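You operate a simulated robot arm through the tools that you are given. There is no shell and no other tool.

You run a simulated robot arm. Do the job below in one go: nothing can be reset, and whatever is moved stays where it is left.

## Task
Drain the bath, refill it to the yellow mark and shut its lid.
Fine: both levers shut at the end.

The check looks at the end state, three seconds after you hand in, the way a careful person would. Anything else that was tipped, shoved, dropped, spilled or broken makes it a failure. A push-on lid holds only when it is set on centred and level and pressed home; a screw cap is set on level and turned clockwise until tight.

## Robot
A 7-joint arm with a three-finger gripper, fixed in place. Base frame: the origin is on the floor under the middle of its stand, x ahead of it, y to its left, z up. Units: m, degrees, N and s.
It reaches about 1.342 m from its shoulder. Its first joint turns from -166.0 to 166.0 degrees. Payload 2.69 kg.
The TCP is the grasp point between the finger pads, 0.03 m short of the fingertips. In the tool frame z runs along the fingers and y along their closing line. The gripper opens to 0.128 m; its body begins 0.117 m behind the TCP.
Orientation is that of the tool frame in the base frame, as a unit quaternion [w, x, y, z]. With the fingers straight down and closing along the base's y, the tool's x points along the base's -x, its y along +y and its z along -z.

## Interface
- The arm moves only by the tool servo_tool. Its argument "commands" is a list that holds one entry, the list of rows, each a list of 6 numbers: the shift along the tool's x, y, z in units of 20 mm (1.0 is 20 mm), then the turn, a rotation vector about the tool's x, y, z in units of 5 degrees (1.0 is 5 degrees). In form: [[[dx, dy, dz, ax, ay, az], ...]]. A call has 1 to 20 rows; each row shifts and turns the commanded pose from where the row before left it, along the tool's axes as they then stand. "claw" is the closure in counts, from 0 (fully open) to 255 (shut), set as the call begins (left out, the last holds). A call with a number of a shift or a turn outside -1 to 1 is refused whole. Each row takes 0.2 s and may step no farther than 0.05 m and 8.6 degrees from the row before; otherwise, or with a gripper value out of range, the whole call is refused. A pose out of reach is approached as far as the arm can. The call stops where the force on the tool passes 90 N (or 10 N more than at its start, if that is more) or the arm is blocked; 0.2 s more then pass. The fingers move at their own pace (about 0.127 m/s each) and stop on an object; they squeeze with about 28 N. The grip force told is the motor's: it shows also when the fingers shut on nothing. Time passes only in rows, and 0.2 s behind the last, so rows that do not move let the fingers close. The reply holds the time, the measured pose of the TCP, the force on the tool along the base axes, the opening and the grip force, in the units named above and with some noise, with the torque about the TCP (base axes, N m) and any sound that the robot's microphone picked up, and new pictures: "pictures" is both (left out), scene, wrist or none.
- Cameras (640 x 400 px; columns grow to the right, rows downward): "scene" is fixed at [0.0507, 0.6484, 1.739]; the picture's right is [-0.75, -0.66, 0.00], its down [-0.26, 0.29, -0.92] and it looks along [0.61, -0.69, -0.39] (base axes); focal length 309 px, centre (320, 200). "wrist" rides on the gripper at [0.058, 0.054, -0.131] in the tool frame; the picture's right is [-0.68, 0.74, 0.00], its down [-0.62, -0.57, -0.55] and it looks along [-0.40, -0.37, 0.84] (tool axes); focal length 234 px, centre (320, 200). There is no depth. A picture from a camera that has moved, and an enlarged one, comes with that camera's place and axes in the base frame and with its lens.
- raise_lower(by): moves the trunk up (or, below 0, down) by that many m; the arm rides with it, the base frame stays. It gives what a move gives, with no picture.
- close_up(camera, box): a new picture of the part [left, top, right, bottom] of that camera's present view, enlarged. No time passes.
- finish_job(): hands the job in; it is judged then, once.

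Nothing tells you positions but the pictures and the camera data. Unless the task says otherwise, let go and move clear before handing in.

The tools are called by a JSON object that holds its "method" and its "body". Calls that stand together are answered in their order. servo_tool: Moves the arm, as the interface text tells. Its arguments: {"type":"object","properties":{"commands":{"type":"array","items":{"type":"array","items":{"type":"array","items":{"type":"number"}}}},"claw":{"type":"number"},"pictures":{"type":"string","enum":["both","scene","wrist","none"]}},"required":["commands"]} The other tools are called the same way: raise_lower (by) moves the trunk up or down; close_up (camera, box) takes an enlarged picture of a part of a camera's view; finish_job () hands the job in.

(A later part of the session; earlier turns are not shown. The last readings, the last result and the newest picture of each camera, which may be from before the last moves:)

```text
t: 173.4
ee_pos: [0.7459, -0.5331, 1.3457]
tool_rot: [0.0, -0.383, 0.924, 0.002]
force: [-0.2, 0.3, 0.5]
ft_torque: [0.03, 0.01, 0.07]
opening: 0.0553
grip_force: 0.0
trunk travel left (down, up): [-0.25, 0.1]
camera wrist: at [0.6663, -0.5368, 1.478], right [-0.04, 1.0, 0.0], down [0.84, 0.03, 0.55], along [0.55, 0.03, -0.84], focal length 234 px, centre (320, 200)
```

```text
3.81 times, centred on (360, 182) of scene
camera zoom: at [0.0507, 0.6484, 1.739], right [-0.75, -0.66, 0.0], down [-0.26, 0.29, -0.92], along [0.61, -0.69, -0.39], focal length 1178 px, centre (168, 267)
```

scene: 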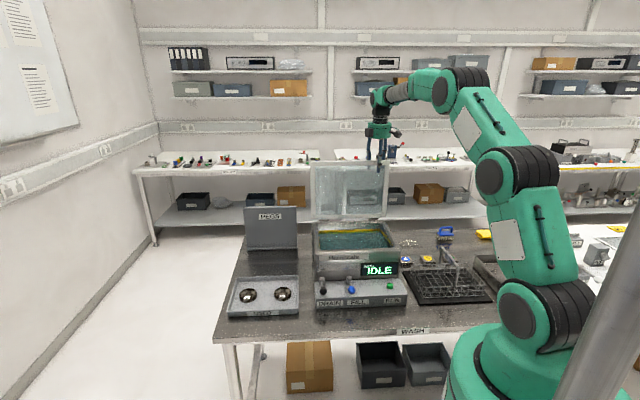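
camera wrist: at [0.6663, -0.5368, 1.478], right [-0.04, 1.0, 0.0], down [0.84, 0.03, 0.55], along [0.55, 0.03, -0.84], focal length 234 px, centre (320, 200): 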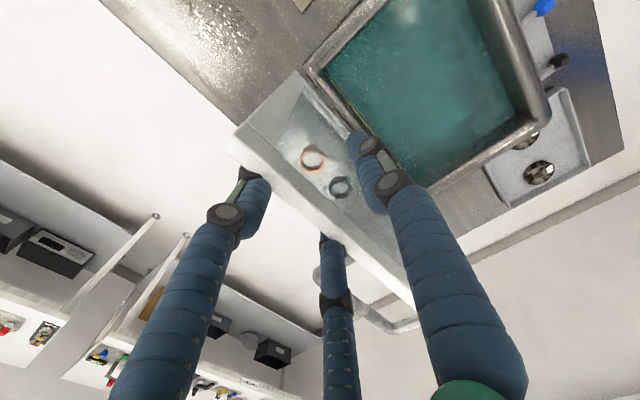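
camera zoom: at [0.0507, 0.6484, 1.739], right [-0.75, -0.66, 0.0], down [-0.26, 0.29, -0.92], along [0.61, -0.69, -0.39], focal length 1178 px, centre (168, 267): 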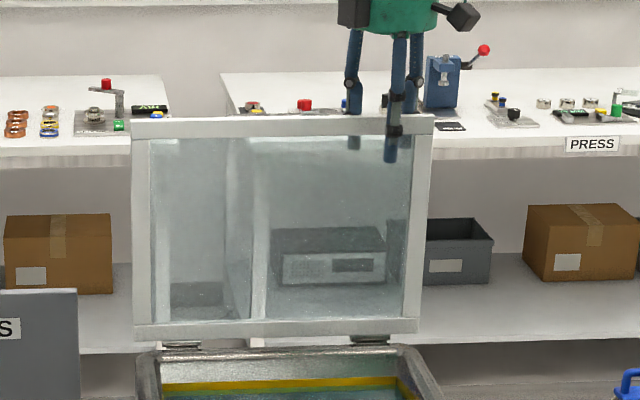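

The lid follows with almost no force. I continue through vertical slowly.

{"method": "servo_tool", "body": {"commands": [[[0, 0.4, -0.03, 0, 0, 0], [0, 0.4, -0.03, 0, 0, 0], [0, 0.4, -0.03, 0, 0, 0], [0, 0.4, -0.03, 0, 0, 0], [0, 0.4, -0.03, 0, 0, 0], [0, 0.4, -0.03, 0, 0, 0]]], "claw": 145, "pictures": "wrist"}}

{"method": "close_up", "body": {"camera": "scene", "box": [300, 130, 420, 235]}}

```text
t: 174.8
ee_pos: [0.711, -0.5003, 1.3497]
tool_rot: [-0.001, -0.382, 0.924, 0.001]
force: [0.6, 1.1, -0.8]
ft_torque: [-0.03, 0.04, -0.01]
opening: 0.0552
grip_force: 0.0
trunk travel left (down, up): [-0.25, 0.1]
camera wrist: at [0.6316, -0.5024, 1.4813], right [-0.04, 1.0, 0.0], down [0.84, 0.03, 0.55], along [0.55, 0.03, -0.84], focal length 234 px, centre (320, 200)
```

wrist: 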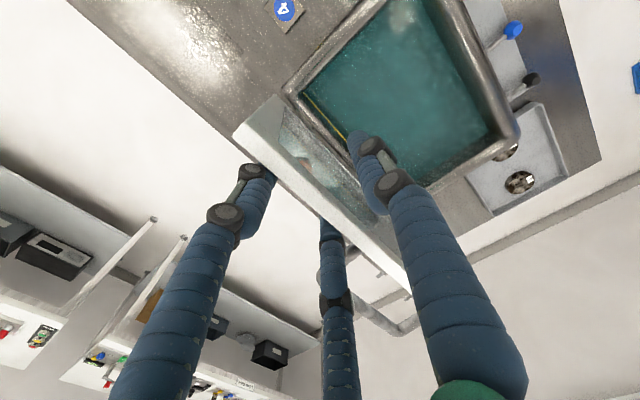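

```text
3.81 times, centred on (360, 182) of scene
camera zoom: at [0.0507, 0.6484, 1.739], right [-0.75, -0.66, 0.0], down [-0.26, 0.29, -0.92], along [0.61, -0.69, -0.39], focal length 1178 px, centre (168, 267)
```

zoom: 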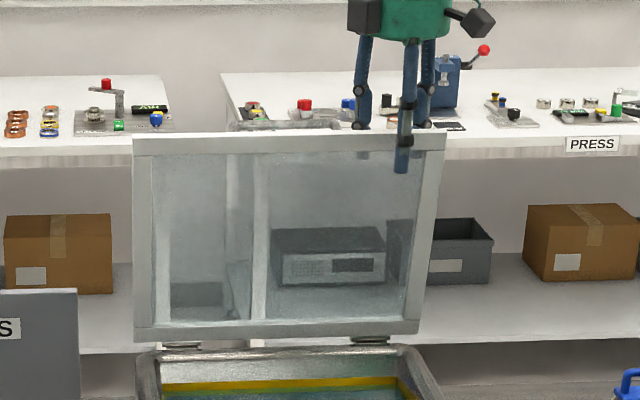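

The lid is vertical and still caged. From here I swing the tool rigidly about the hinge, 4° per row, letting the lid rest on the thumb as it comes over.

{"method": "servo_tool", "body": {"commands": [[[0, 0.872, 0.03, 0.8, 0, 0], [0, 0.872, 0.03, 0.8, 0, 0], [0, 0.872, 0.03, 0.8, 0, 0], [0, 0.872, 0.03, 0.8, 0, 0]]], "claw": 145, "pictures": "wrist"}}

{"method": "close_up", "body": {"camera": "scene", "box": [300, 130, 420, 235]}}

```text
t: 175.8
ee_pos: [0.6631, -0.4501, 1.341]
tool_rot: [0.053, -0.379, 0.915, -0.128]
force: [-0.8, -0.3, 0.7]
ft_torque: [0.0, 0.02, 0.02]
opening: 0.0551
grip_force: 0.2
trunk travel left (down, up): [-0.25, 0.1]
camera wrist: at [0.5593, -0.4299, 1.4525], right [-0.02, 0.98, -0.2], down [0.71, 0.16, 0.68], along [0.7, -0.13, -0.7], focal length 234 px, centre (320, 200)
```

wrist: 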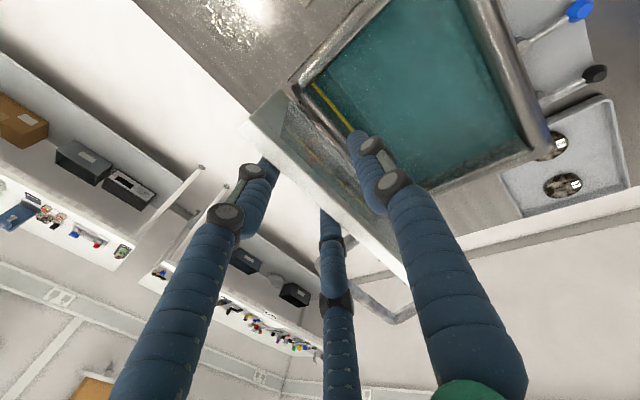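

```text
3.81 times, centred on (360, 182) of scene
camera zoom: at [0.0507, 0.6484, 1.739], right [-0.75, -0.66, 0.0], down [-0.26, 0.29, -0.92], along [0.61, -0.69, -0.39], focal length 1178 px, centre (168, 267)
```

zoom: 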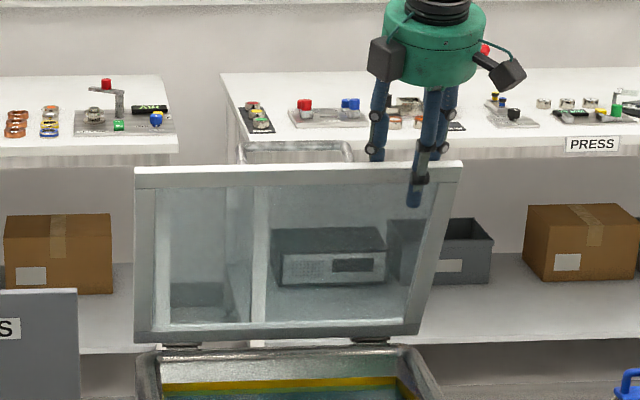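

The lid follows the swing smoothly with almost no force. I continue.

{"method": "servo_tool", "body": {"commands": [[[0, 0.872, 0.03, 0.8, 0, 0], [0, 0.872, 0.03, 0.8, 0, 0], [0, 0.872, 0.03, 0.8, 0, 0], [0, 0.872, 0.03, 0.8, 0, 0], [0, 0.872, 0.03, 0.8, 0, 0]]], "claw": 145, "pictures": "wrist"}}

{"method": "close_up", "body": {"camera": "scene", "box": [300, 130, 420, 235]}}

```text
t: 177.0
ee_pos: [0.6086, -0.3936, 1.3045]
tool_rot: [0.118, -0.365, 0.879, -0.284]
force: [0.3, -0.4, 1.0]
ft_torque: [0.0, 0.01, 0.0]
opening: 0.055
grip_force: 0.0
trunk travel left (down, up): [-0.25, 0.1]
camera wrist: at [0.4809, -0.3499, 1.3797], right [0.06, 0.9, -0.43], down [0.53, 0.34, 0.78], along [0.85, -0.27, -0.46], focal length 234 px, centre (320, 200)
```

wrist: 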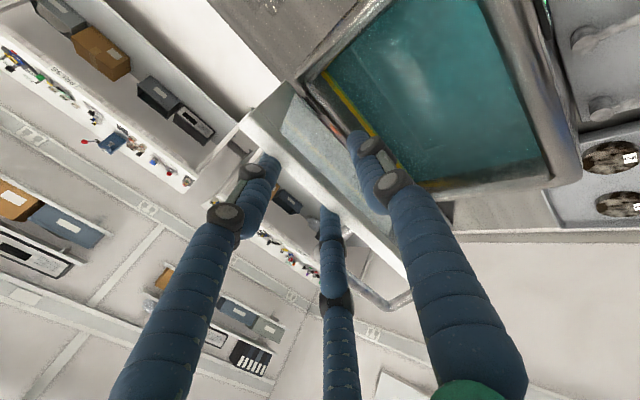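

```text
3.81 times, centred on (360, 182) of scene
camera zoom: at [0.0507, 0.6484, 1.739], right [-0.75, -0.66, 0.0], down [-0.26, 0.29, -0.92], along [0.61, -0.69, -0.39], focal length 1178 px, centre (168, 267)
```

zoom: 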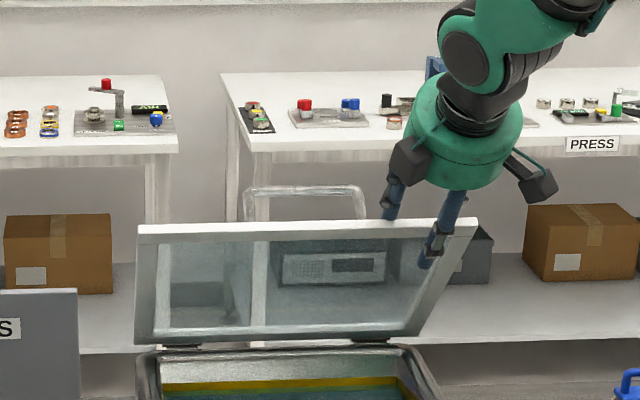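

Continuing smoothly, now about 54° open. I carry on another 20°.

{"method": "servo_tool", "body": {"commands": [[[0, 0.872, 0.03, 0.8, 0, 0], [0, 0.872, 0.03, 0.8, 0, 0], [0, 0.872, 0.03, 0.8, 0, 0], [0, 0.872, 0.03, 0.8, 0, 0], [0, 0.872, 0.03, 0.8, 0, 0]]], "claw": 145, "pictures": "both"}}

{"method": "close_up", "body": {"camera": "scene", "box": [300, 150, 420, 255]}}

```text
t: 178.2
ee_pos: [0.5656, -0.3525, 1.2431]
tool_rot: [0.181, -0.338, 0.816, -0.433]
force: [-0.2, 0.1, 6.1]
ft_torque: [0.39, 0.34, 0.01]
opening: 0.0574
grip_force: 1.1
trunk travel left (down, up): [-0.25, 0.1]
camera wrist: at [0.425, -0.2957, 1.2715], right [0.19, 0.77, -0.61], down [0.34, 0.53, 0.78], along [0.92, -0.35, -0.16], focal length 234 px, centre (320, 200)
```

scene: 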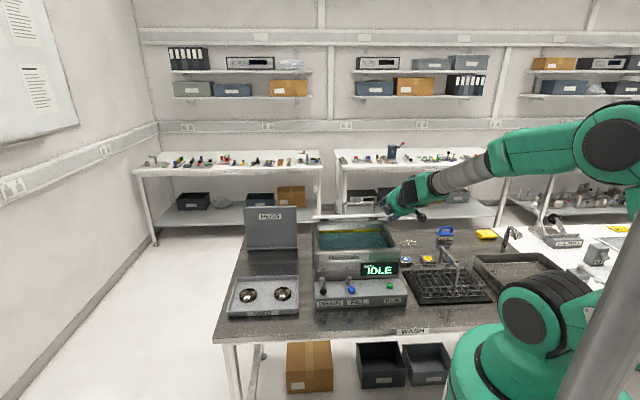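
wrist: 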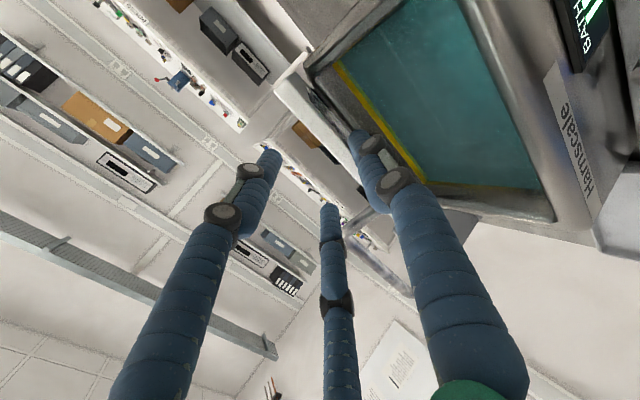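

```text
3.81 times, centred on (360, 202) of scene
camera zoom: at [0.0507, 0.6484, 1.739], right [-0.75, -0.66, 0.0], down [-0.26, 0.29, -0.92], along [0.61, -0.69, -0.39], focal length 1178 px, centre (168, 190)
```

zoom: 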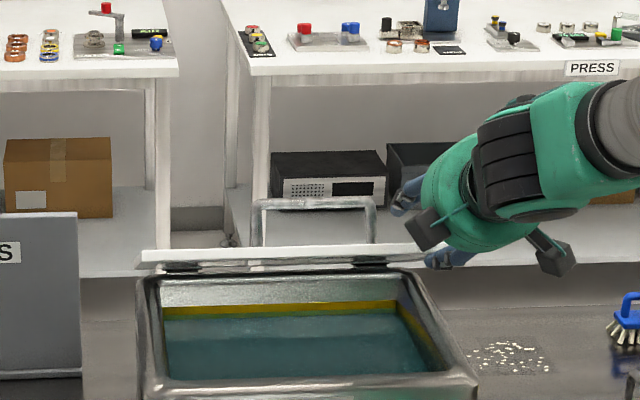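

There's a small 6 N reading now, so I stop and look closely at how the lid sits in the cage.

{"method": "close_up", "body": {"camera": "wrist", "box": [220, 40, 480, 320]}}

{"method": "close_up", "body": {"camera": "scene", "box": [355, 180, 435, 240]}}

```text
1.43 times, centred on (350, 180) of wrist
camera zoom: at [0.425, -0.2957, 1.2715], right [0.19, 0.77, -0.61], down [0.34, 0.53, 0.78], along [0.92, -0.35, -0.16], focal length 334 px, centre (277, 229)
```

zoom: 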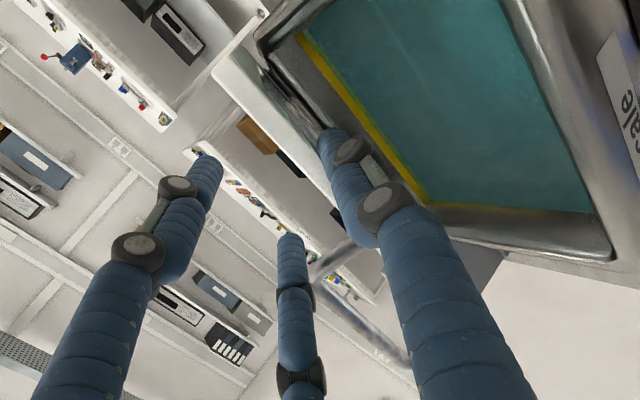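

```text
6.67 times, centred on (395, 210) of scene
camera zoom: at [0.0507, 0.6484, 1.739], right [-0.75, -0.66, 0.0], down [-0.26, 0.29, -0.92], along [0.61, -0.69, -0.39], focal length 2062 px, centre (-180, 133)
```

zoom: 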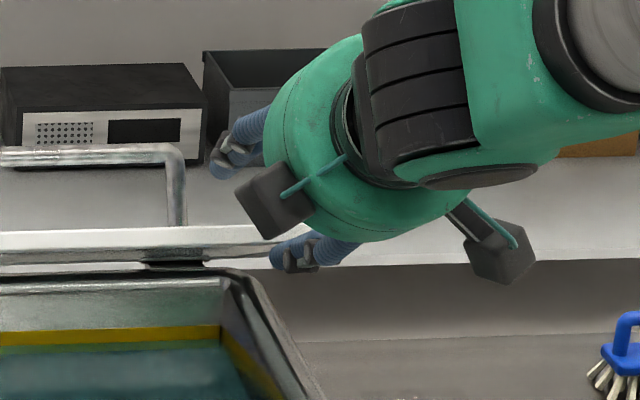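

The lid rests on the thumb. I re-read the forces after a short pause before going further.

{"method": "servo_tool", "body": {"commands": [[[0, 0, 0, 0, 0, 0], [0, 0, 0, 0, 0, 0]]], "claw": 145, "pictures": "none"}}

```text
t: 178.8
ee_pos: [0.566, -0.3523, 1.2403]
tool_rot: [0.18, -0.338, 0.816, -0.433]
force: [-1.4, -0.6, 1.2]
ft_torque: [-0.01, 0.01, 0.0]
opening: 0.0553
grip_force: 0.1
trunk travel left (down, up): [-0.25, 0.1]
```

The force was transient and is gone now. I check where the lid is.

{"method": "close_up", "body": {"camera": "scene", "box": [300, 150, 420, 255]}}

{"method": "close_up", "body": {"camera": "wrist", "box": [220, 40, 480, 320]}}

```text
3.81 times, centred on (360, 202) of scene
camera zoom: at [0.0507, 0.6484, 1.739], right [-0.75, -0.66, 0.0], down [-0.26, 0.29, -0.92], along [0.61, -0.69, -0.39], focal length 1178 px, centre (168, 190)
```

zoom: 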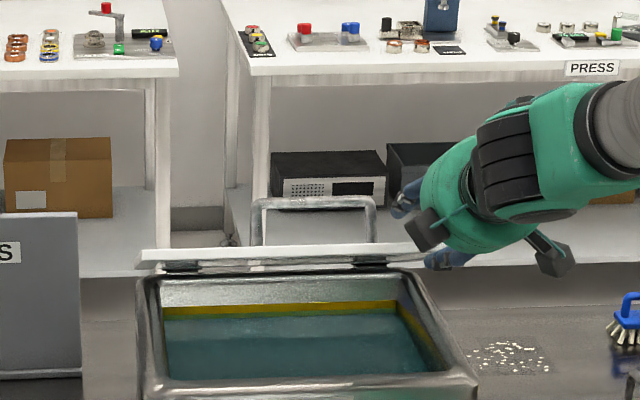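

```text
1.43 times, centred on (350, 180) of wrist
camera zoom: at [0.4255, -0.2959, 1.27], right [0.19, 0.77, -0.61], down [0.34, 0.53, 0.78], along [0.92, -0.35, -0.16], focal length 334 px, centre (277, 229)
```

zoom: 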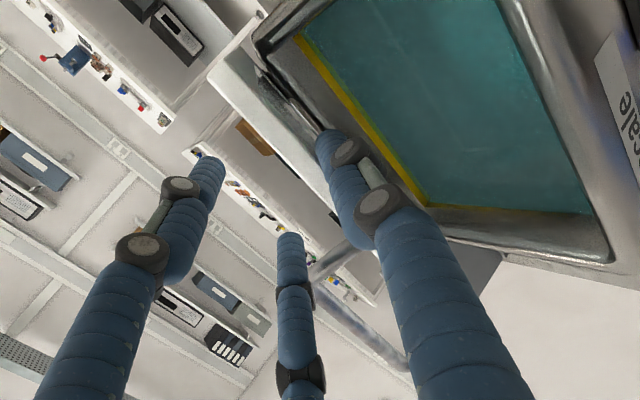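

The hinge is damped: the force only appears while moving, and the lid holds its angle. I continue the swing down another 12°.

{"method": "servo_tool", "body": {"commands": [[[0, 0.872, 0.03, 0.8, 0, 0], [0, 0.872, 0.03, 0.8, 0, 0], [0, 0.872, 0.03, 0.8, 0, 0]]], "claw": 145, "pictures": "wrist"}}

{"method": "close_up", "body": {"camera": "scene", "box": [300, 160, 420, 265]}}

```text
t: 179.6
ee_pos: [0.5488, -0.3358, 1.1959]
tool_rot: [0.214, -0.318, 0.767, -0.515]
force: [-0.3, -0.3, 0.2]
ft_torque: [0.0, -0.01, -0.02]
opening: 0.0554
grip_force: 0.1
trunk travel left (down, up): [-0.25, 0.1]
camera wrist: at [0.4068, -0.2771, 1.195], right [0.28, 0.68, -0.68], down [0.23, 0.64, 0.73], along [0.93, -0.36, 0.03], focal length 234 px, centre (320, 200)
```

wrist: 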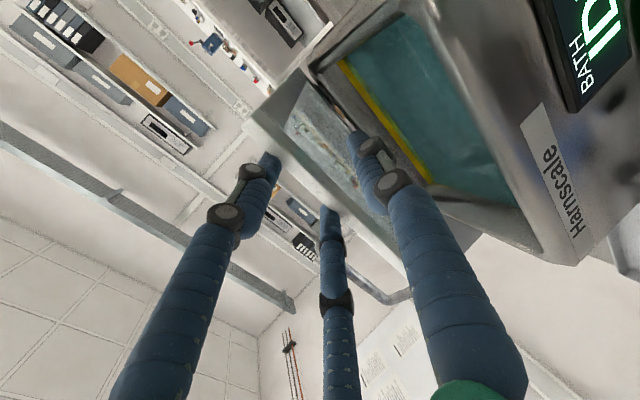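

```text
3.81 times, centred on (360, 212) of scene
camera zoom: at [0.0507, 0.6484, 1.739], right [-0.75, -0.66, 0.0], down [-0.26, 0.29, -0.92], along [0.61, -0.69, -0.39], focal length 1178 px, centre (168, 152)
```

zoom: 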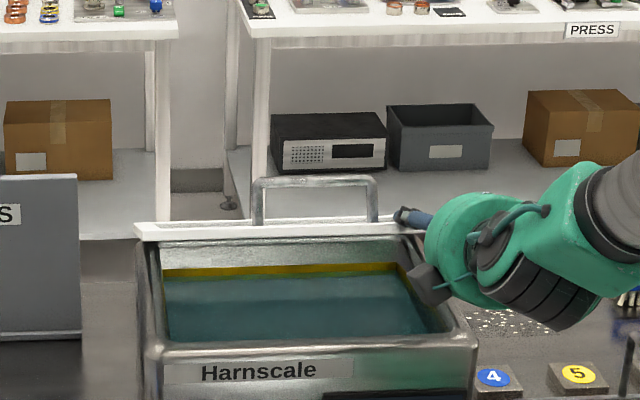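

Tracking well. Two more rows bring the tool to about 14° above horizontal.

{"method": "servo_tool", "body": {"commands": [[[0, 0.872, 0.03, 0.8, 0, 0], [0, 0.872, 0.03, 0.8, 0, 0]]], "claw": 145, "pictures": "both"}}

{"method": "close_up", "body": {"camera": "scene", "box": [300, 170, 420, 275]}}

{"method": "close_up", "body": {"camera": "wrist", "box": [220, 40, 480, 320]}}

```text
t: 180.2
ee_pos: [0.5418, -0.3296, 1.164]
tool_rot: [0.236, -0.302, 0.729, -0.568]
force: [-0.5, -0.1, 0.0]
ft_torque: [-0.02, 0.03, -0.05]
opening: 0.0552
grip_force: 0.0
trunk travel left (down, up): [-0.25, 0.1]
camera wrist: at [0.4006, -0.2712, 1.1437], right [0.35, 0.61, -0.71], down [0.16, 0.71, 0.68], along [0.92, -0.35, 0.16], focal length 234 px, centre (320, 200)
```

scene: 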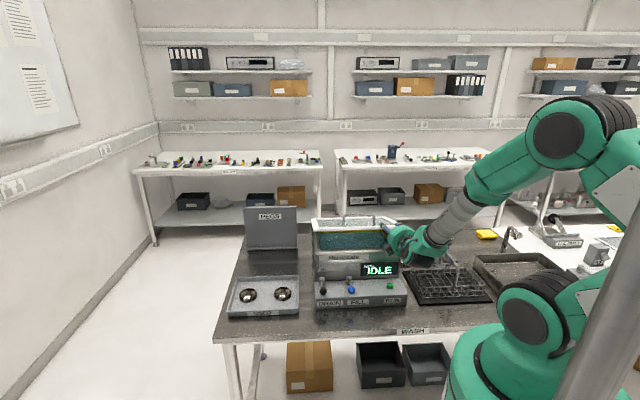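
wrist: 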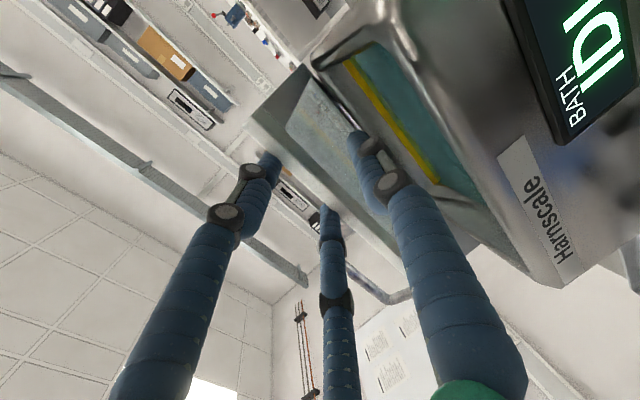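

```text
3.81 times, centred on (360, 222) of scene
camera zoom: at [0.0507, 0.6484, 1.739], right [-0.75, -0.66, 0.0], down [-0.26, 0.29, -0.92], along [0.61, -0.69, -0.39], focal length 1178 px, centre (168, 114)
```

zoom: 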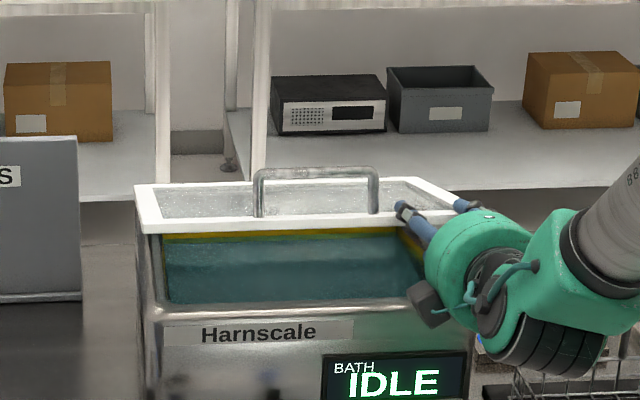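

```text
1.43 times, centred on (350, 180) of wrist
camera zoom: at [0.4006, -0.2712, 1.1437], right [0.35, 0.61, -0.71], down [0.16, 0.71, 0.68], along [0.92, -0.35, 0.16], focal length 334 px, centre (277, 229)
```

zoom: 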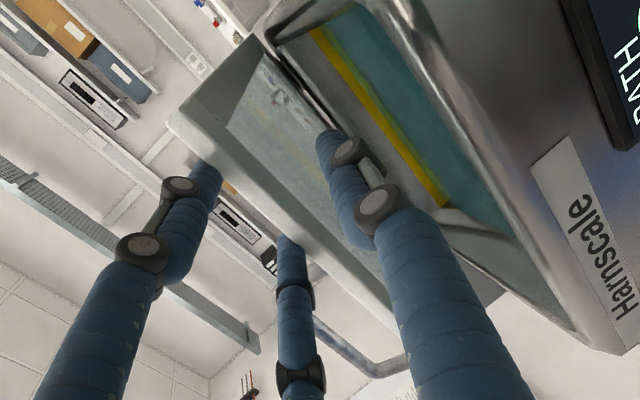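

The lid is about 16° open, following under the upper fingers and not loading the thumb. I retract the tool straight back so the thumb comes out from under the lid.

{"method": "servo_tool", "body": {"commands": [[[0, 0, -0.6, 0, 0, 0], [0, 0, -0.6, 0, 0, 0], [0, 0, -0.7, 0, 0, 0], [0, 0, -0.7, 0, 0, 0], [0, 0, -0.7, 0, 0, 0], [0, 0, -0.7, 0, 0, 0]]], "claw": 145, "pictures": "both"}}

{"method": "close_up", "body": {"camera": "scene", "box": [300, 170, 420, 275]}}

```text
t: 181.6
ee_pos: [0.4864, -0.2745, 1.1811]
tool_rot: [0.235, -0.302, 0.729, -0.568]
force: [-0.5, -0.9, 0.7]
ft_torque: [0.0, 0.01, 0.03]
opening: 0.0554
grip_force: 0.1
trunk travel left (down, up): [-0.25, 0.1]
camera wrist: at [0.3459, -0.2156, 1.161], right [0.35, 0.61, -0.71], down [0.16, 0.71, 0.68], along [0.92, -0.35, 0.16], focal length 234 px, centre (320, 200)
```

scene: 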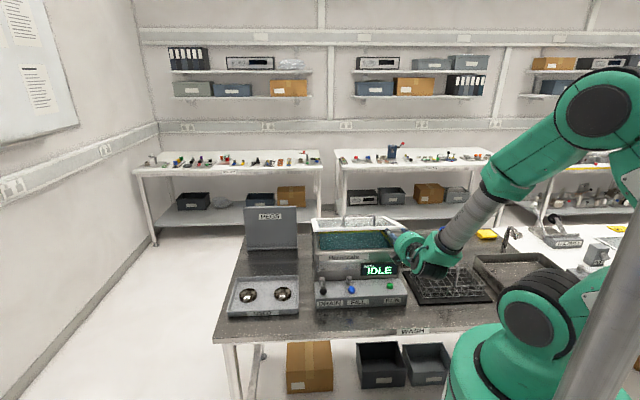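
wrist: 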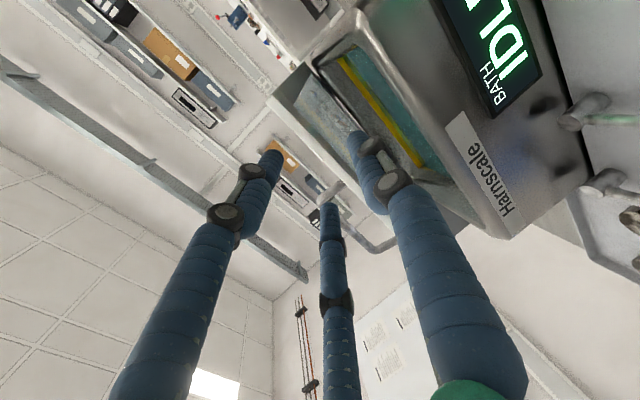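

```text
3.81 times, centred on (360, 222) of scene
camera zoom: at [0.0507, 0.6484, 1.739], right [-0.75, -0.66, 0.0], down [-0.26, 0.29, -0.92], along [0.61, -0.69, -0.39], focal length 1178 px, centre (168, 114)
```

zoom: 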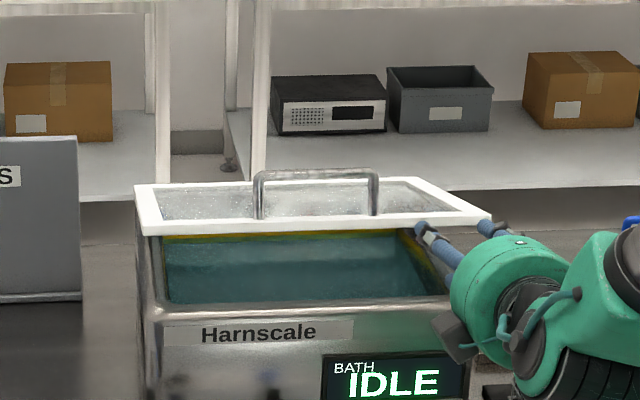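

The lid stays at its angle by itself. I close the fingers, rise, and move forward so the closed fingertips sit above the lid's front frame.

{"method": "servo_tool", "body": {"commands": [[[0, 0, -0.6, 0, 0, 0], [0, -0.97, -0.24, 0, 0, 0], [0, -0.97, -0.24, 0, 0, 0], [0, -0.97, -0.24, 0, 0, 0], [0, -0.97, -0.24, 0, 0, 0], [0, -0.23, 0.91, 0, 0, 0], [0, -0.23, 0.91, 0, 0, 0], [0, -0.23, 0.91, 0, 0, 0], [0, -0.23, 0.91, 0, 0, 0]]], "claw": 255, "pictures": "both"}}

{"method": "close_up", "body": {"camera": "scene", "box": [300, 170, 420, 275]}}

```text
t: 183.6
ee_pos: [0.5312, -0.3195, 1.2649]
tool_rot: [0.235, -0.303, 0.728, -0.568]
force: [-0.2, -0.4, -0.5]
ft_torque: [0.01, -0.02, 0.01]
opening: 0.002
grip_force: 28.0
trunk travel left (down, up): [-0.25, 0.1]
camera wrist: at [0.3899, -0.262, 1.2457], right [0.35, 0.61, -0.71], down [0.16, 0.71, 0.68], along [0.92, -0.35, 0.16], focal length 234 px, centre (320, 200)
```

scene: 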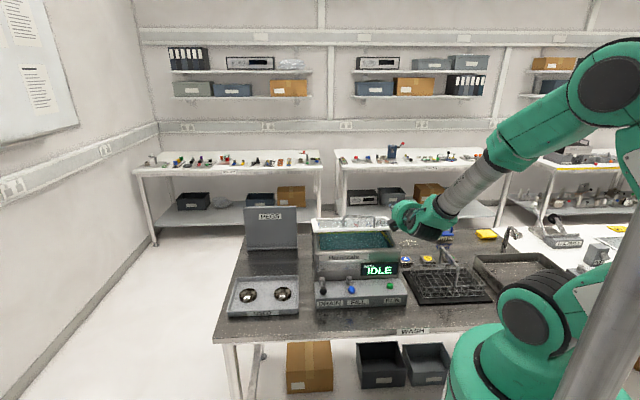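
wrist: 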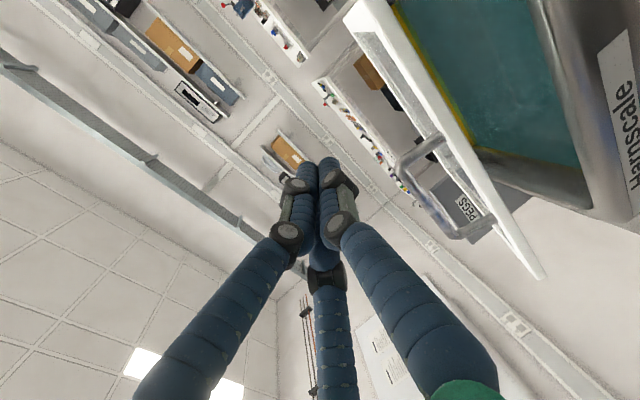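

```text
3.81 times, centred on (360, 222) of scene
camera zoom: at [0.0507, 0.6484, 1.739], right [-0.75, -0.66, 0.0], down [-0.26, 0.29, -0.92], along [0.61, -0.69, -0.39], focal length 1178 px, centre (168, 114)
```

zoom: 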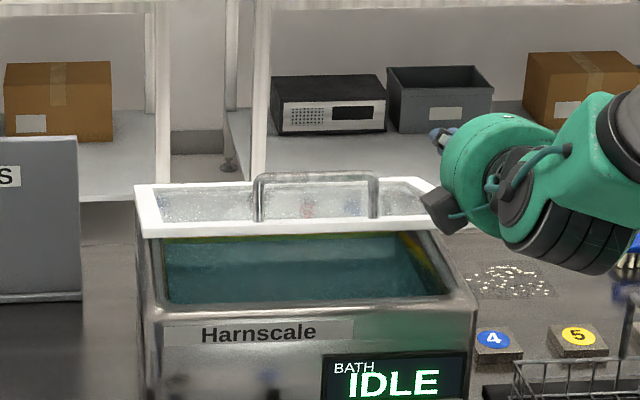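

The lid is slowly settling on its own. I lower the closed fingertips toward its front frame.

{"method": "servo_tool", "body": {"commands": [[[0, 0.4, 0.1, 0, 0, 0], [0, 0.4, 0.1, 0, 0, 0], [0, 0.4, 0.1, 0, 0, 0], [0, 0.4, 0.1, 0, 0, 0], [0, 0.4, 0.1, 0, 0, 0], [0, 0.4, 0.1, 0, 0, 0], [0, 0.4, 0.1, 0, 0, 0], [0, 0.4, 0.1, 0, 0, 0], [0, 0.4, 0.1, 0, 0, 0]]], "claw": 255, "pictures": "wrist"}}

{"method": "close_up", "body": {"camera": "scene", "box": [300, 180, 420, 285]}}

```text
t: 185.6
ee_pos: [0.5308, -0.3165, 1.1915]
tool_rot: [0.236, -0.302, 0.729, -0.567]
force: [0.5, -0.3, -0.3]
ft_torque: [0.0, 0.01, -0.01]
opening: 0.0019
grip_force: 28.1
trunk travel left (down, up): [-0.25, 0.1]
camera wrist: at [0.3899, -0.2594, 1.1713], right [0.35, 0.61, -0.71], down [0.16, 0.71, 0.68], along [0.92, -0.35, 0.16], focal length 234 px, centre (320, 200)
```

wrist: 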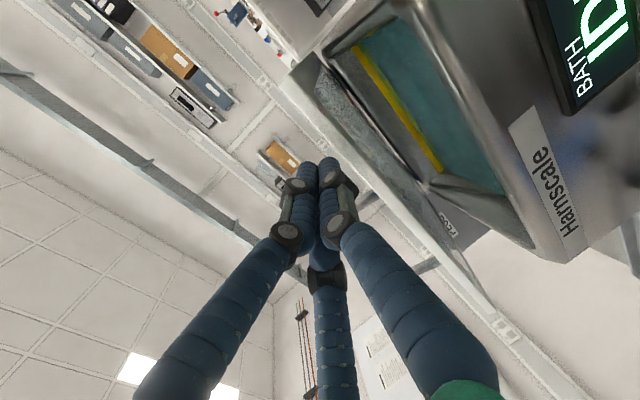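

```text
3.81 times, centred on (360, 232) of scene
camera zoom: at [0.0507, 0.6484, 1.739], right [-0.75, -0.66, 0.0], down [-0.26, 0.29, -0.92], along [0.61, -0.69, -0.39], focal length 1178 px, centre (168, 76)
```

zoom: 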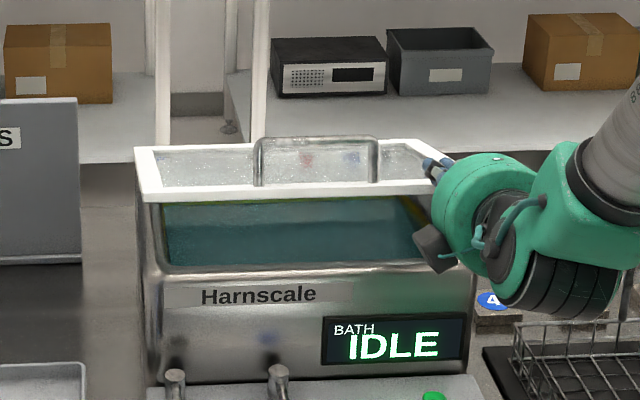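

Not yet touching. I continue down to meet the lid and push it closed gently.

{"method": "servo_tool", "body": {"commands": [[[0, 0.4, 0.1, 0, 0, 0], [0, 0.4, 0.1, 0, 0, 0], [0, 0.4, 0.1, 0, 0, 0], [0, 0.4, 0.1, 0, 0, 0], [0, 0.4, 0.1, 0, 0, 0]]], "claw": 255, "pictures": "wrist"}}

{"method": "close_up", "body": {"camera": "scene", "box": [300, 180, 420, 285]}}

```text
t: 186.8
ee_pos: [0.5311, -0.318, 1.1484]
tool_rot: [0.235, -0.301, 0.729, -0.568]
force: [-0.5, 0.0, -0.7]
ft_torque: [-0.01, 0.0, -0.05]
opening: 0.0022
grip_force: 28.4
trunk travel left (down, up): [-0.25, 0.1]
camera wrist: at [0.3894, -0.2604, 1.1295], right [0.35, 0.61, -0.71], down [0.16, 0.71, 0.68], along [0.92, -0.35, 0.16], focal length 234 px, centre (320, 200)
```

wrist: 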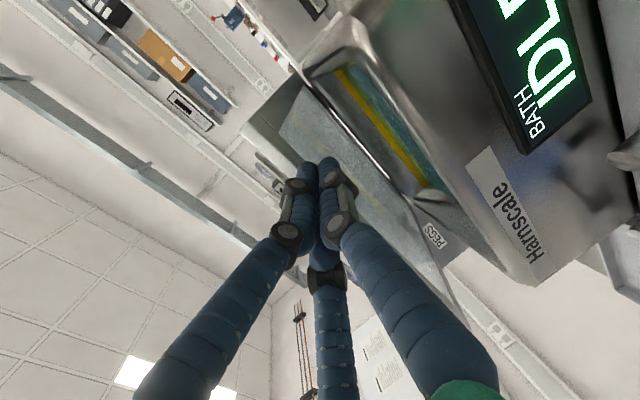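

```text
3.81 times, centred on (360, 232) of scene
camera zoom: at [0.0507, 0.6484, 1.739], right [-0.75, -0.66, 0.0], down [-0.26, 0.29, -0.92], along [0.61, -0.69, -0.39], focal length 1178 px, centre (168, 76)
```

zoom: 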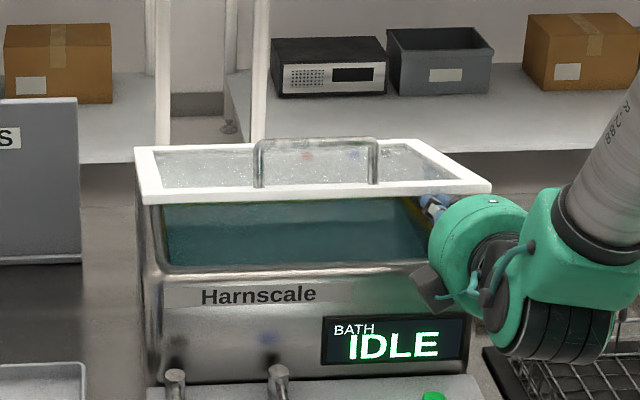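

The lid's front edge is actually farther back than I assumed (f≈0.645, hinge near f≈0.905), so the fist passed just in front of it without touching. I back out, rise, and move farther forward so the fist is truly over the front frame.

{"method": "servo_tool", "body": {"commands": [[[0, 0, -0.75, 0, 0, 0], [0, 0, -0.75, 0, 0, 0], [0, -0.95, -0.24, 0, 0, 0], [0, -0.95, -0.24, 0, 0, 0], [0, -0.95, -0.24, 0, 0, 0], [0, -0.95, -0.24, 0, 0, 0], [0, -0.242, 0.97, 0, 0, 0], [0, -0.242, 0.97, 0, 0, 0], [0, -0.242, 0.97, 0, 0, 0], [0, -0.242, 0.97, 0, 0, 0], [0, -0.242, 0.97, 0, 0, 0]]], "claw": 255, "pictures": "both"}}

{"method": "close_up", "body": {"camera": "scene", "box": [300, 180, 420, 285]}}

```text
t: 189.2
ee_pos: [0.5801, -0.3665, 1.2326]
tool_rot: [0.235, -0.302, 0.729, -0.567]
force: [0.1, 0.1, -0.1]
ft_torque: [0.01, 0.0, 0.0]
opening: 0.002
grip_force: 27.2
trunk travel left (down, up): [-0.25, 0.1]
camera wrist: at [0.4397, -0.3076, 1.2134], right [0.35, 0.61, -0.71], down [0.16, 0.71, 0.68], along [0.92, -0.35, 0.16], focal length 234 px, centre (320, 200)
```

scene: 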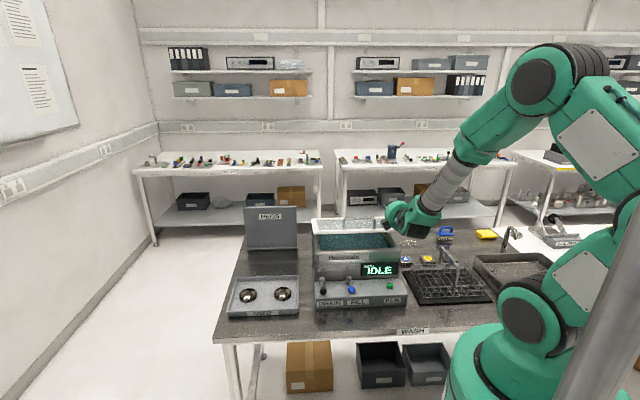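
wrist: 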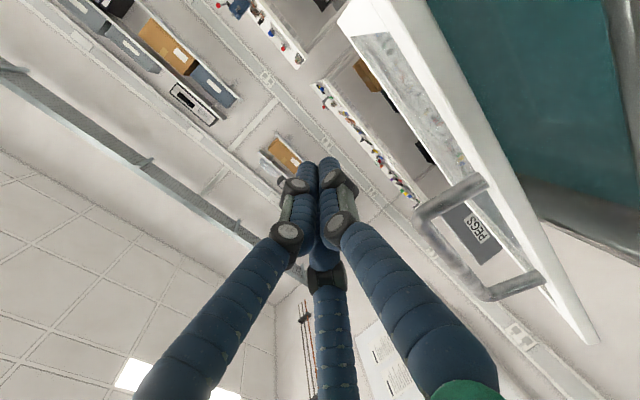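

```text
3.81 times, centred on (360, 232) of scene
camera zoom: at [0.0507, 0.6484, 1.739], right [-0.75, -0.66, 0.0], down [-0.26, 0.29, -0.92], along [0.61, -0.69, -0.39], focal length 1178 px, centre (168, 76)
```

zoom: 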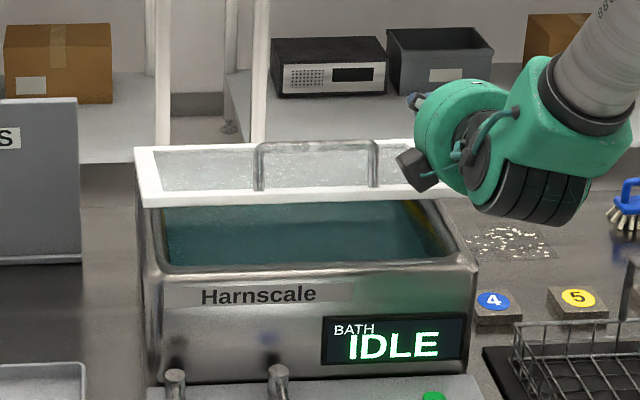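

Now the fist is well over the lid's front frame and clear of the handle. I lower to contact and gently push the lid down.

{"method": "servo_tool", "body": {"commands": [[[0, 0.4, 0.1, 0, 0, 0], [0, 0.4, 0.1, 0, 0, 0], [0, 0.4, 0.1, 0, 0, 0], [0, 0.4, 0.1, 0, 0, 0], [0, 0.4, 0.1, 0, 0, 0], [0, 0.4, 0.1, 0, 0, 0], [0, 0.4, 0.1, 0, 0, 0], [0, 0.4, 0.1, 0, 0, 0]]], "claw": 255, "pictures": "wrist"}}

{"method": "close_up", "body": {"camera": "scene", "box": [300, 180, 420, 285]}}

```text
t: 191.0
ee_pos: [0.5793, -0.3681, 1.1683]
tool_rot: [0.236, -0.301, 0.729, -0.568]
force: [-0.1, -0.1, -0.4]
ft_torque: [0.0, -0.01, -0.02]
opening: 0.0024
grip_force: 27.9
trunk travel left (down, up): [-0.25, 0.1]
camera wrist: at [0.4391, -0.3098, 1.1493], right [0.35, 0.61, -0.71], down [0.16, 0.71, 0.68], along [0.92, -0.35, 0.16], focal length 234 px, centre (320, 200)
```

wrist: 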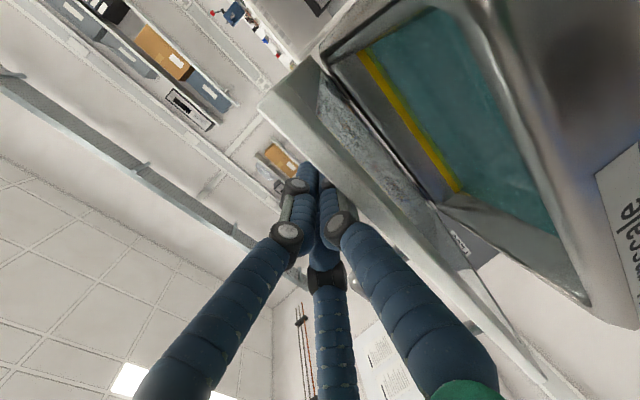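

```text
3.81 times, centred on (360, 232) of scene
camera zoom: at [0.0507, 0.6484, 1.739], right [-0.75, -0.66, 0.0], down [-0.26, 0.29, -0.92], along [0.61, -0.69, -0.39], focal length 1178 px, centre (168, 76)
```

zoom: 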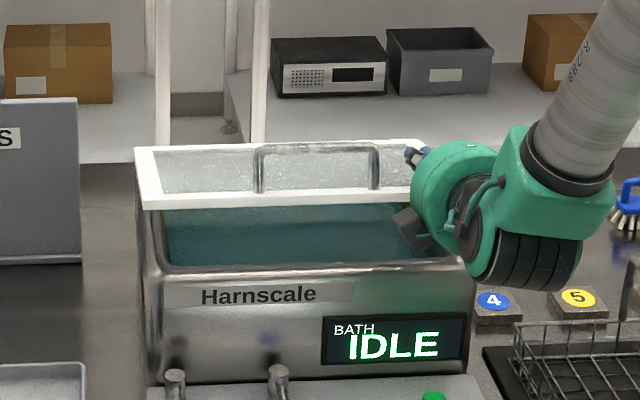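

Close to contact. I continue in small steps and watch the force.

{"method": "servo_tool", "body": {"commands": [[[0, 0.3, 0.075, 0, 0, 0], [0, 0.3, 0.075, 0, 0, 0], [0, 0.3, 0.075, 0, 0, 0], [0, 0.3, 0.075, 0, 0, 0]]], "claw": 255, "pictures": "none"}}

{"method": "close_up", "body": {"camera": "scene", "box": [300, 180, 420, 285]}}

{"method": "close_up", "body": {"camera": "wrist", "box": [220, 40, 480, 320]}}

```text
t: 192.0
ee_pos: [0.5798, -0.3683, 1.1447]
tool_rot: [0.235, -0.303, 0.729, -0.567]
force: [0.2, -0.1, 0.5]
ft_torque: [0.03, 0.02, -0.02]
opening: 0.0022
grip_force: 27.8
trunk travel left (down, up): [-0.25, 0.1]
```

```text
3.81 times, centred on (360, 232) of scene
camera zoom: at [0.0507, 0.6484, 1.739], right [-0.75, -0.66, 0.0], down [-0.26, 0.29, -0.92], along [0.61, -0.69, -0.39], focal length 1178 px, centre (168, 76)
```

zoom: 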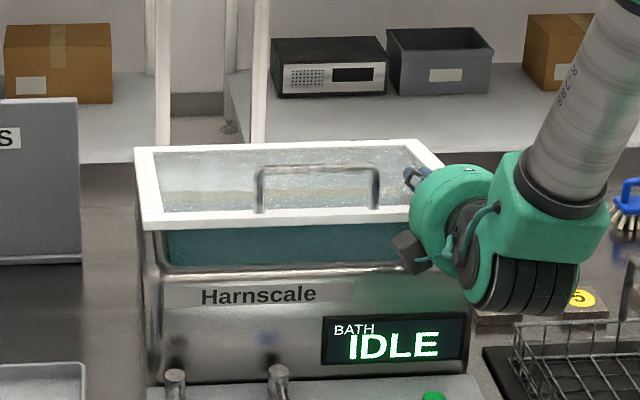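

```text
1.43 times, centred on (350, 180) of wrist
camera zoom: at [0.4383, -0.3101, 1.1247], right [0.35, 0.61, -0.71], down [0.16, 0.71, 0.68], along [0.92, -0.35, 0.16], focal length 334 px, centre (277, 229)
```

zoom: 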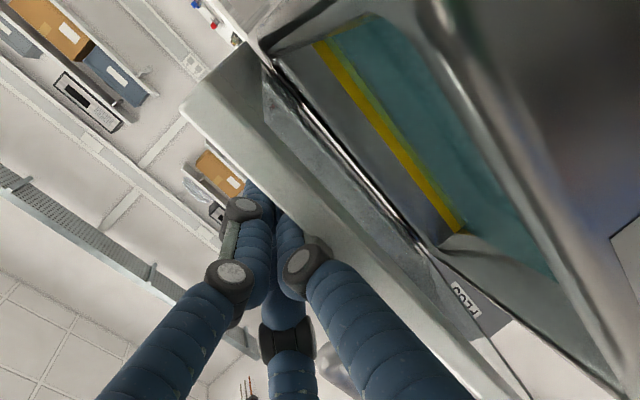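

The lid is going down under the fist with negligible force. I keep pressing it toward closed.

{"method": "servo_tool", "body": {"commands": [[[0, 0.3, 0.075, 0, 0, 0], [0, 0.3, 0.075, 0, 0, 0], [0, 0.3, 0.075, 0, 0, 0], [0, 0.3, 0.075, 0, 0, 0]]], "claw": 255, "pictures": "none"}}

{"method": "close_up", "body": {"camera": "scene", "box": [300, 180, 420, 285]}}

{"method": "close_up", "body": {"camera": "wrist", "box": [220, 40, 480, 320]}}

```text
t: 193.0
ee_pos: [0.5805, -0.3659, 1.1206]
tool_rot: [0.236, -0.303, 0.729, -0.567]
force: [0.0, 0.2, 0.5]
ft_torque: [0.01, -0.02, 0.03]
opening: 0.0024
grip_force: 28.4
trunk travel left (down, up): [-0.25, 0.1]
```

```text
3.81 times, centred on (360, 232) of scene
camera zoom: at [0.0507, 0.6484, 1.739], right [-0.75, -0.66, 0.0], down [-0.26, 0.29, -0.92], along [0.61, -0.69, -0.39], focal length 1178 px, centre (168, 76)
```

zoom: 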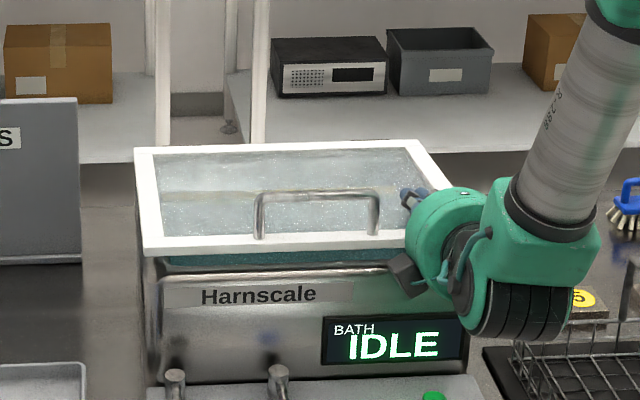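

```text
1.43 times, centred on (350, 180) of wrist
camera zoom: at [0.4393, -0.3081, 1.1001], right [0.35, 0.61, -0.71], down [0.16, 0.71, 0.68], along [0.92, -0.35, 0.15], focal length 334 px, centre (277, 229)
```

zoom: 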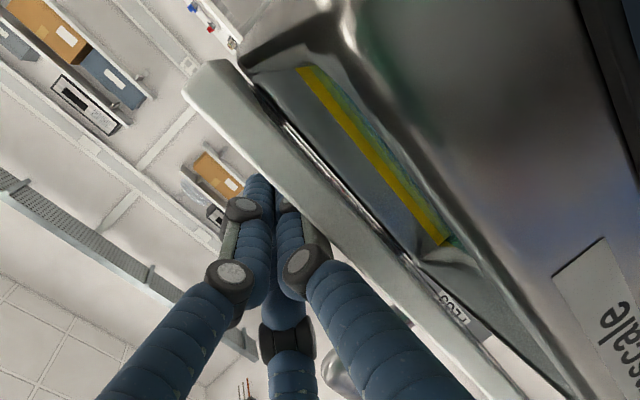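

Almost closed. To avoid knuckle contact with the bath rim, I lift slightly, pitch the fingers more downward, and press with the tips on the front frame only.

{"method": "servo_tool", "body": {"commands": [[[0, -0.75, -0.18, 0, 0, 0], [0, -0.75, -0.18, 0, 0, 0], [0, 0, 0, -1, 0, 0], [0, 0, 0, -1, 0, 0], [0, 0, 0, -1, 0, 0], [0, 0, 0, -1, 0, 0], [0, 0, 0, -1, 0, 0], [0, 0, 0, -1, 0, 0], [0, 0.54, -0.56, 0, 0, 0], [0, 0.54, -0.56, 0, 0, 0]]], "claw": 255, "pictures": "both"}}

{"method": "close_up", "body": {"camera": "scene", "box": [300, 190, 420, 295]}}

{"method": "close_up", "body": {"camera": "wrist", "box": [220, 40, 480, 320]}}

```text
t: 195.2
ee_pos: [0.5568, -0.3466, 1.1519]
tool_rot: [0.15, -0.353, 0.851, -0.359]
force: [-0.3, 0.0, 0.1]
ft_torque: [-0.01, -0.04, 0.0]
opening: 0.0023
grip_force: 28.3
trunk travel left (down, up): [-0.25, 0.1]
camera wrist: at [0.4221, -0.2943, 1.205], right [0.12, 0.84, -0.53], down [0.43, 0.43, 0.79], along [0.89, -0.32, -0.32], focal length 234 px, centre (320, 200)
```

scene: 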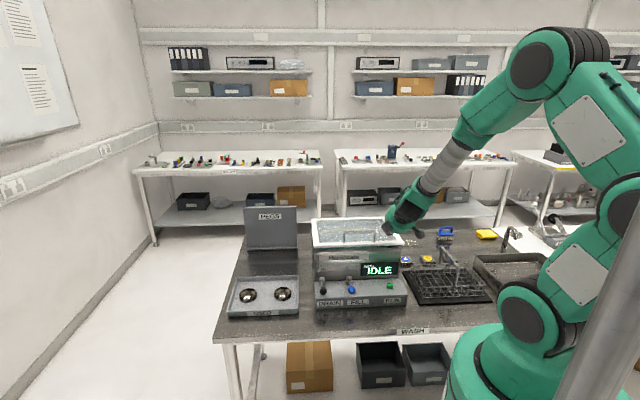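
wrist: 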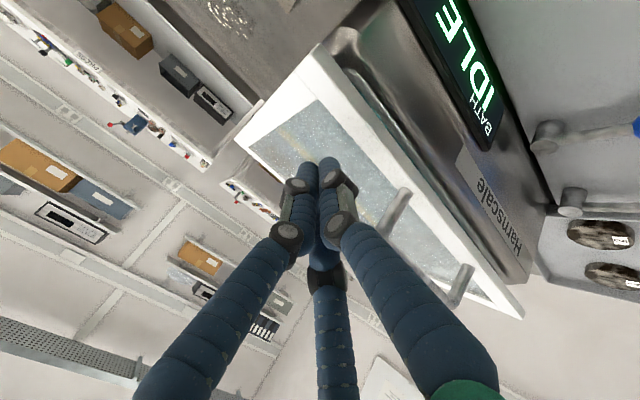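

```text
3.81 times, centred on (360, 242) of scene
camera zoom: at [0.0507, 0.6484, 1.739], right [-0.75, -0.66, 0.0], down [-0.26, 0.29, -0.92], along [0.61, -0.69, -0.39], focal length 1178 px, centre (168, 38)
```

zoom: 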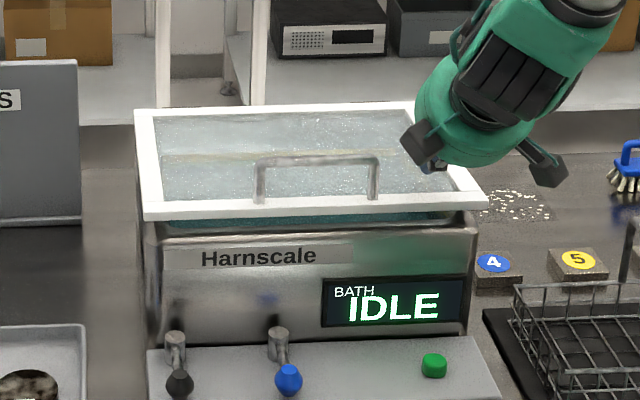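

```text
1.43 times, centred on (350, 180) of wrist
camera zoom: at [0.4221, -0.2943, 1.205], right [0.12, 0.84, -0.53], down [0.43, 0.43, 0.79], along [0.89, -0.32, -0.32], focal length 334 px, centre (277, 229)
```

zoom: 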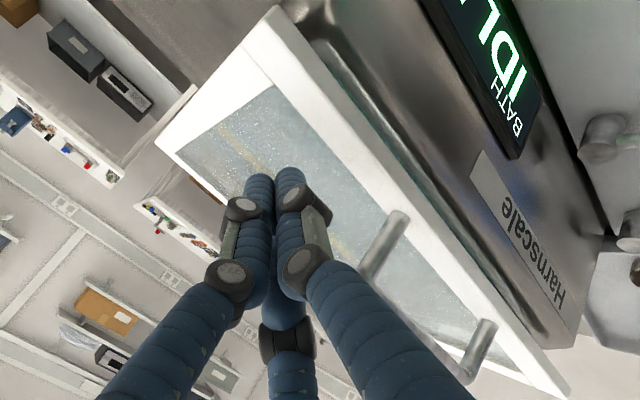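

Now the tips are directly above the front frame. I lower in small steps until the lid seats.

{"method": "servo_tool", "body": {"commands": [[[0, 0.216, 0.209, 0, 0, 0], [0, 0.216, 0.209, 0, 0, 0], [0, 0.216, 0.209, 0, 0, 0], [0, 0.216, 0.209, 0, 0, 0], [0, 0.216, 0.209, 0, 0, 0]]], "claw": 255, "pictures": "none"}}

{"method": "close_up", "body": {"camera": "scene", "box": [300, 190, 420, 295]}}

{"method": "close_up", "body": {"camera": "wrist", "box": [220, 40, 480, 320]}}

```text
t: 196.4
ee_pos: [0.5569, -0.3455, 1.1196]
tool_rot: [0.149, -0.353, 0.851, -0.36]
force: [0.0, -0.8, -0.2]
ft_torque: [0.02, 0.0, 0.01]
opening: 0.0023
grip_force: 27.6
trunk travel left (down, up): [-0.25, 0.1]
```

```text
3.81 times, centred on (360, 242) of scene
camera zoom: at [0.0507, 0.6484, 1.739], right [-0.75, -0.66, 0.0], down [-0.26, 0.29, -0.92], along [0.61, -0.69, -0.39], focal length 1178 px, centre (168, 38)
```

zoom: 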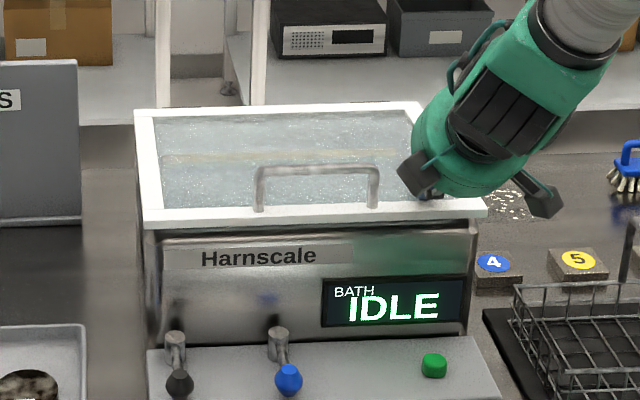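

```text
1.43 times, centred on (350, 180) of wrist
camera zoom: at [0.4225, -0.2938, 1.1727], right [0.12, 0.84, -0.53], down [0.44, 0.43, 0.79], along [0.89, -0.32, -0.32], focal length 334 px, centre (277, 229)
```

zoom: 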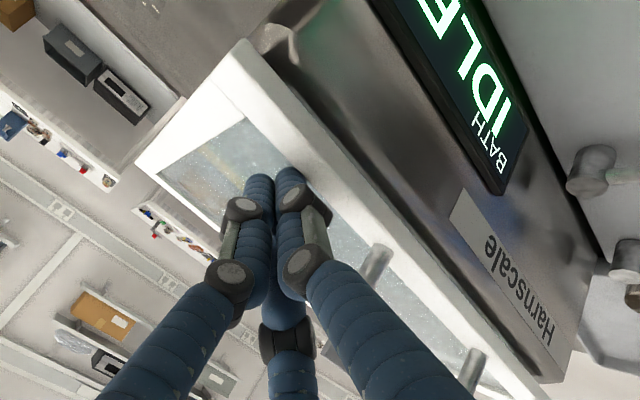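

The lid is nearly seated. A few more small steps until I feel firm resistance.

{"method": "servo_tool", "body": {"commands": [[[0, 0.216, 0.209, 0, 0, 0], [0, 0.18, 0.174, 0, 0, 0], [0, 0.18, 0.174, 0, 0, 0]]], "claw": 255, "pictures": "none"}}

{"method": "close_up", "body": {"camera": "scene", "box": [300, 190, 420, 295]}}

{"method": "close_up", "body": {"camera": "wrist", "box": [220, 40, 480, 320]}}

```text
t: 197.2
ee_pos: [0.5578, -0.3466, 1.1076]
tool_rot: [0.15, -0.352, 0.85, -0.362]
force: [-5.3, 2.2, 19.2]
ft_torque: [-0.02, 0.06, -0.05]
opening: 0.0021
grip_force: 27.9
trunk travel left (down, up): [-0.25, 0.1]
```

```text
3.81 times, centred on (360, 242) of scene
camera zoom: at [0.0507, 0.6484, 1.739], right [-0.75, -0.66, 0.0], down [-0.26, 0.29, -0.92], along [0.61, -0.69, -0.39], focal length 1178 px, centre (168, 38)
```

zoom: 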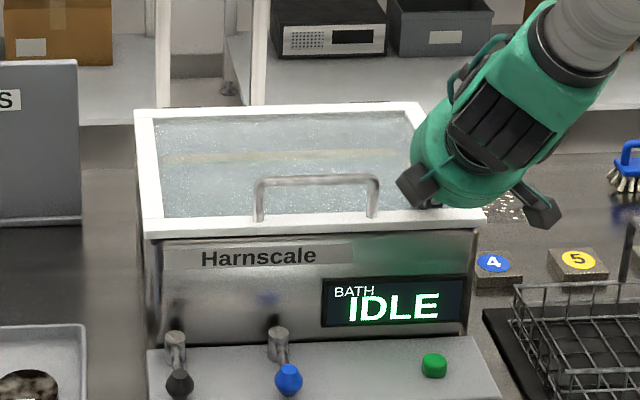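

```text
1.43 times, centred on (350, 180) of wrist
camera zoom: at [0.4228, -0.2944, 1.1606], right [0.12, 0.84, -0.53], down [0.43, 0.44, 0.79], along [0.89, -0.32, -0.31], focal length 334 px, centre (277, 229)
```

zoom: 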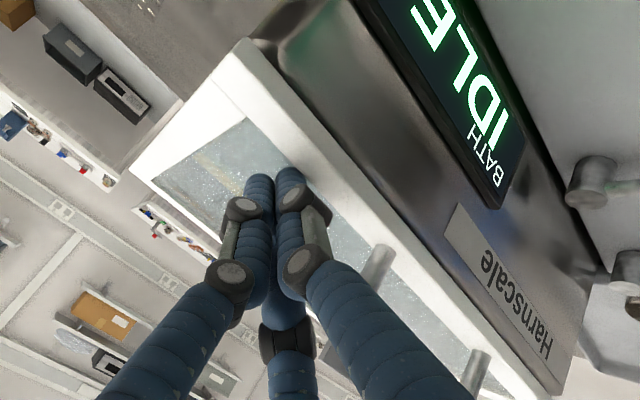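

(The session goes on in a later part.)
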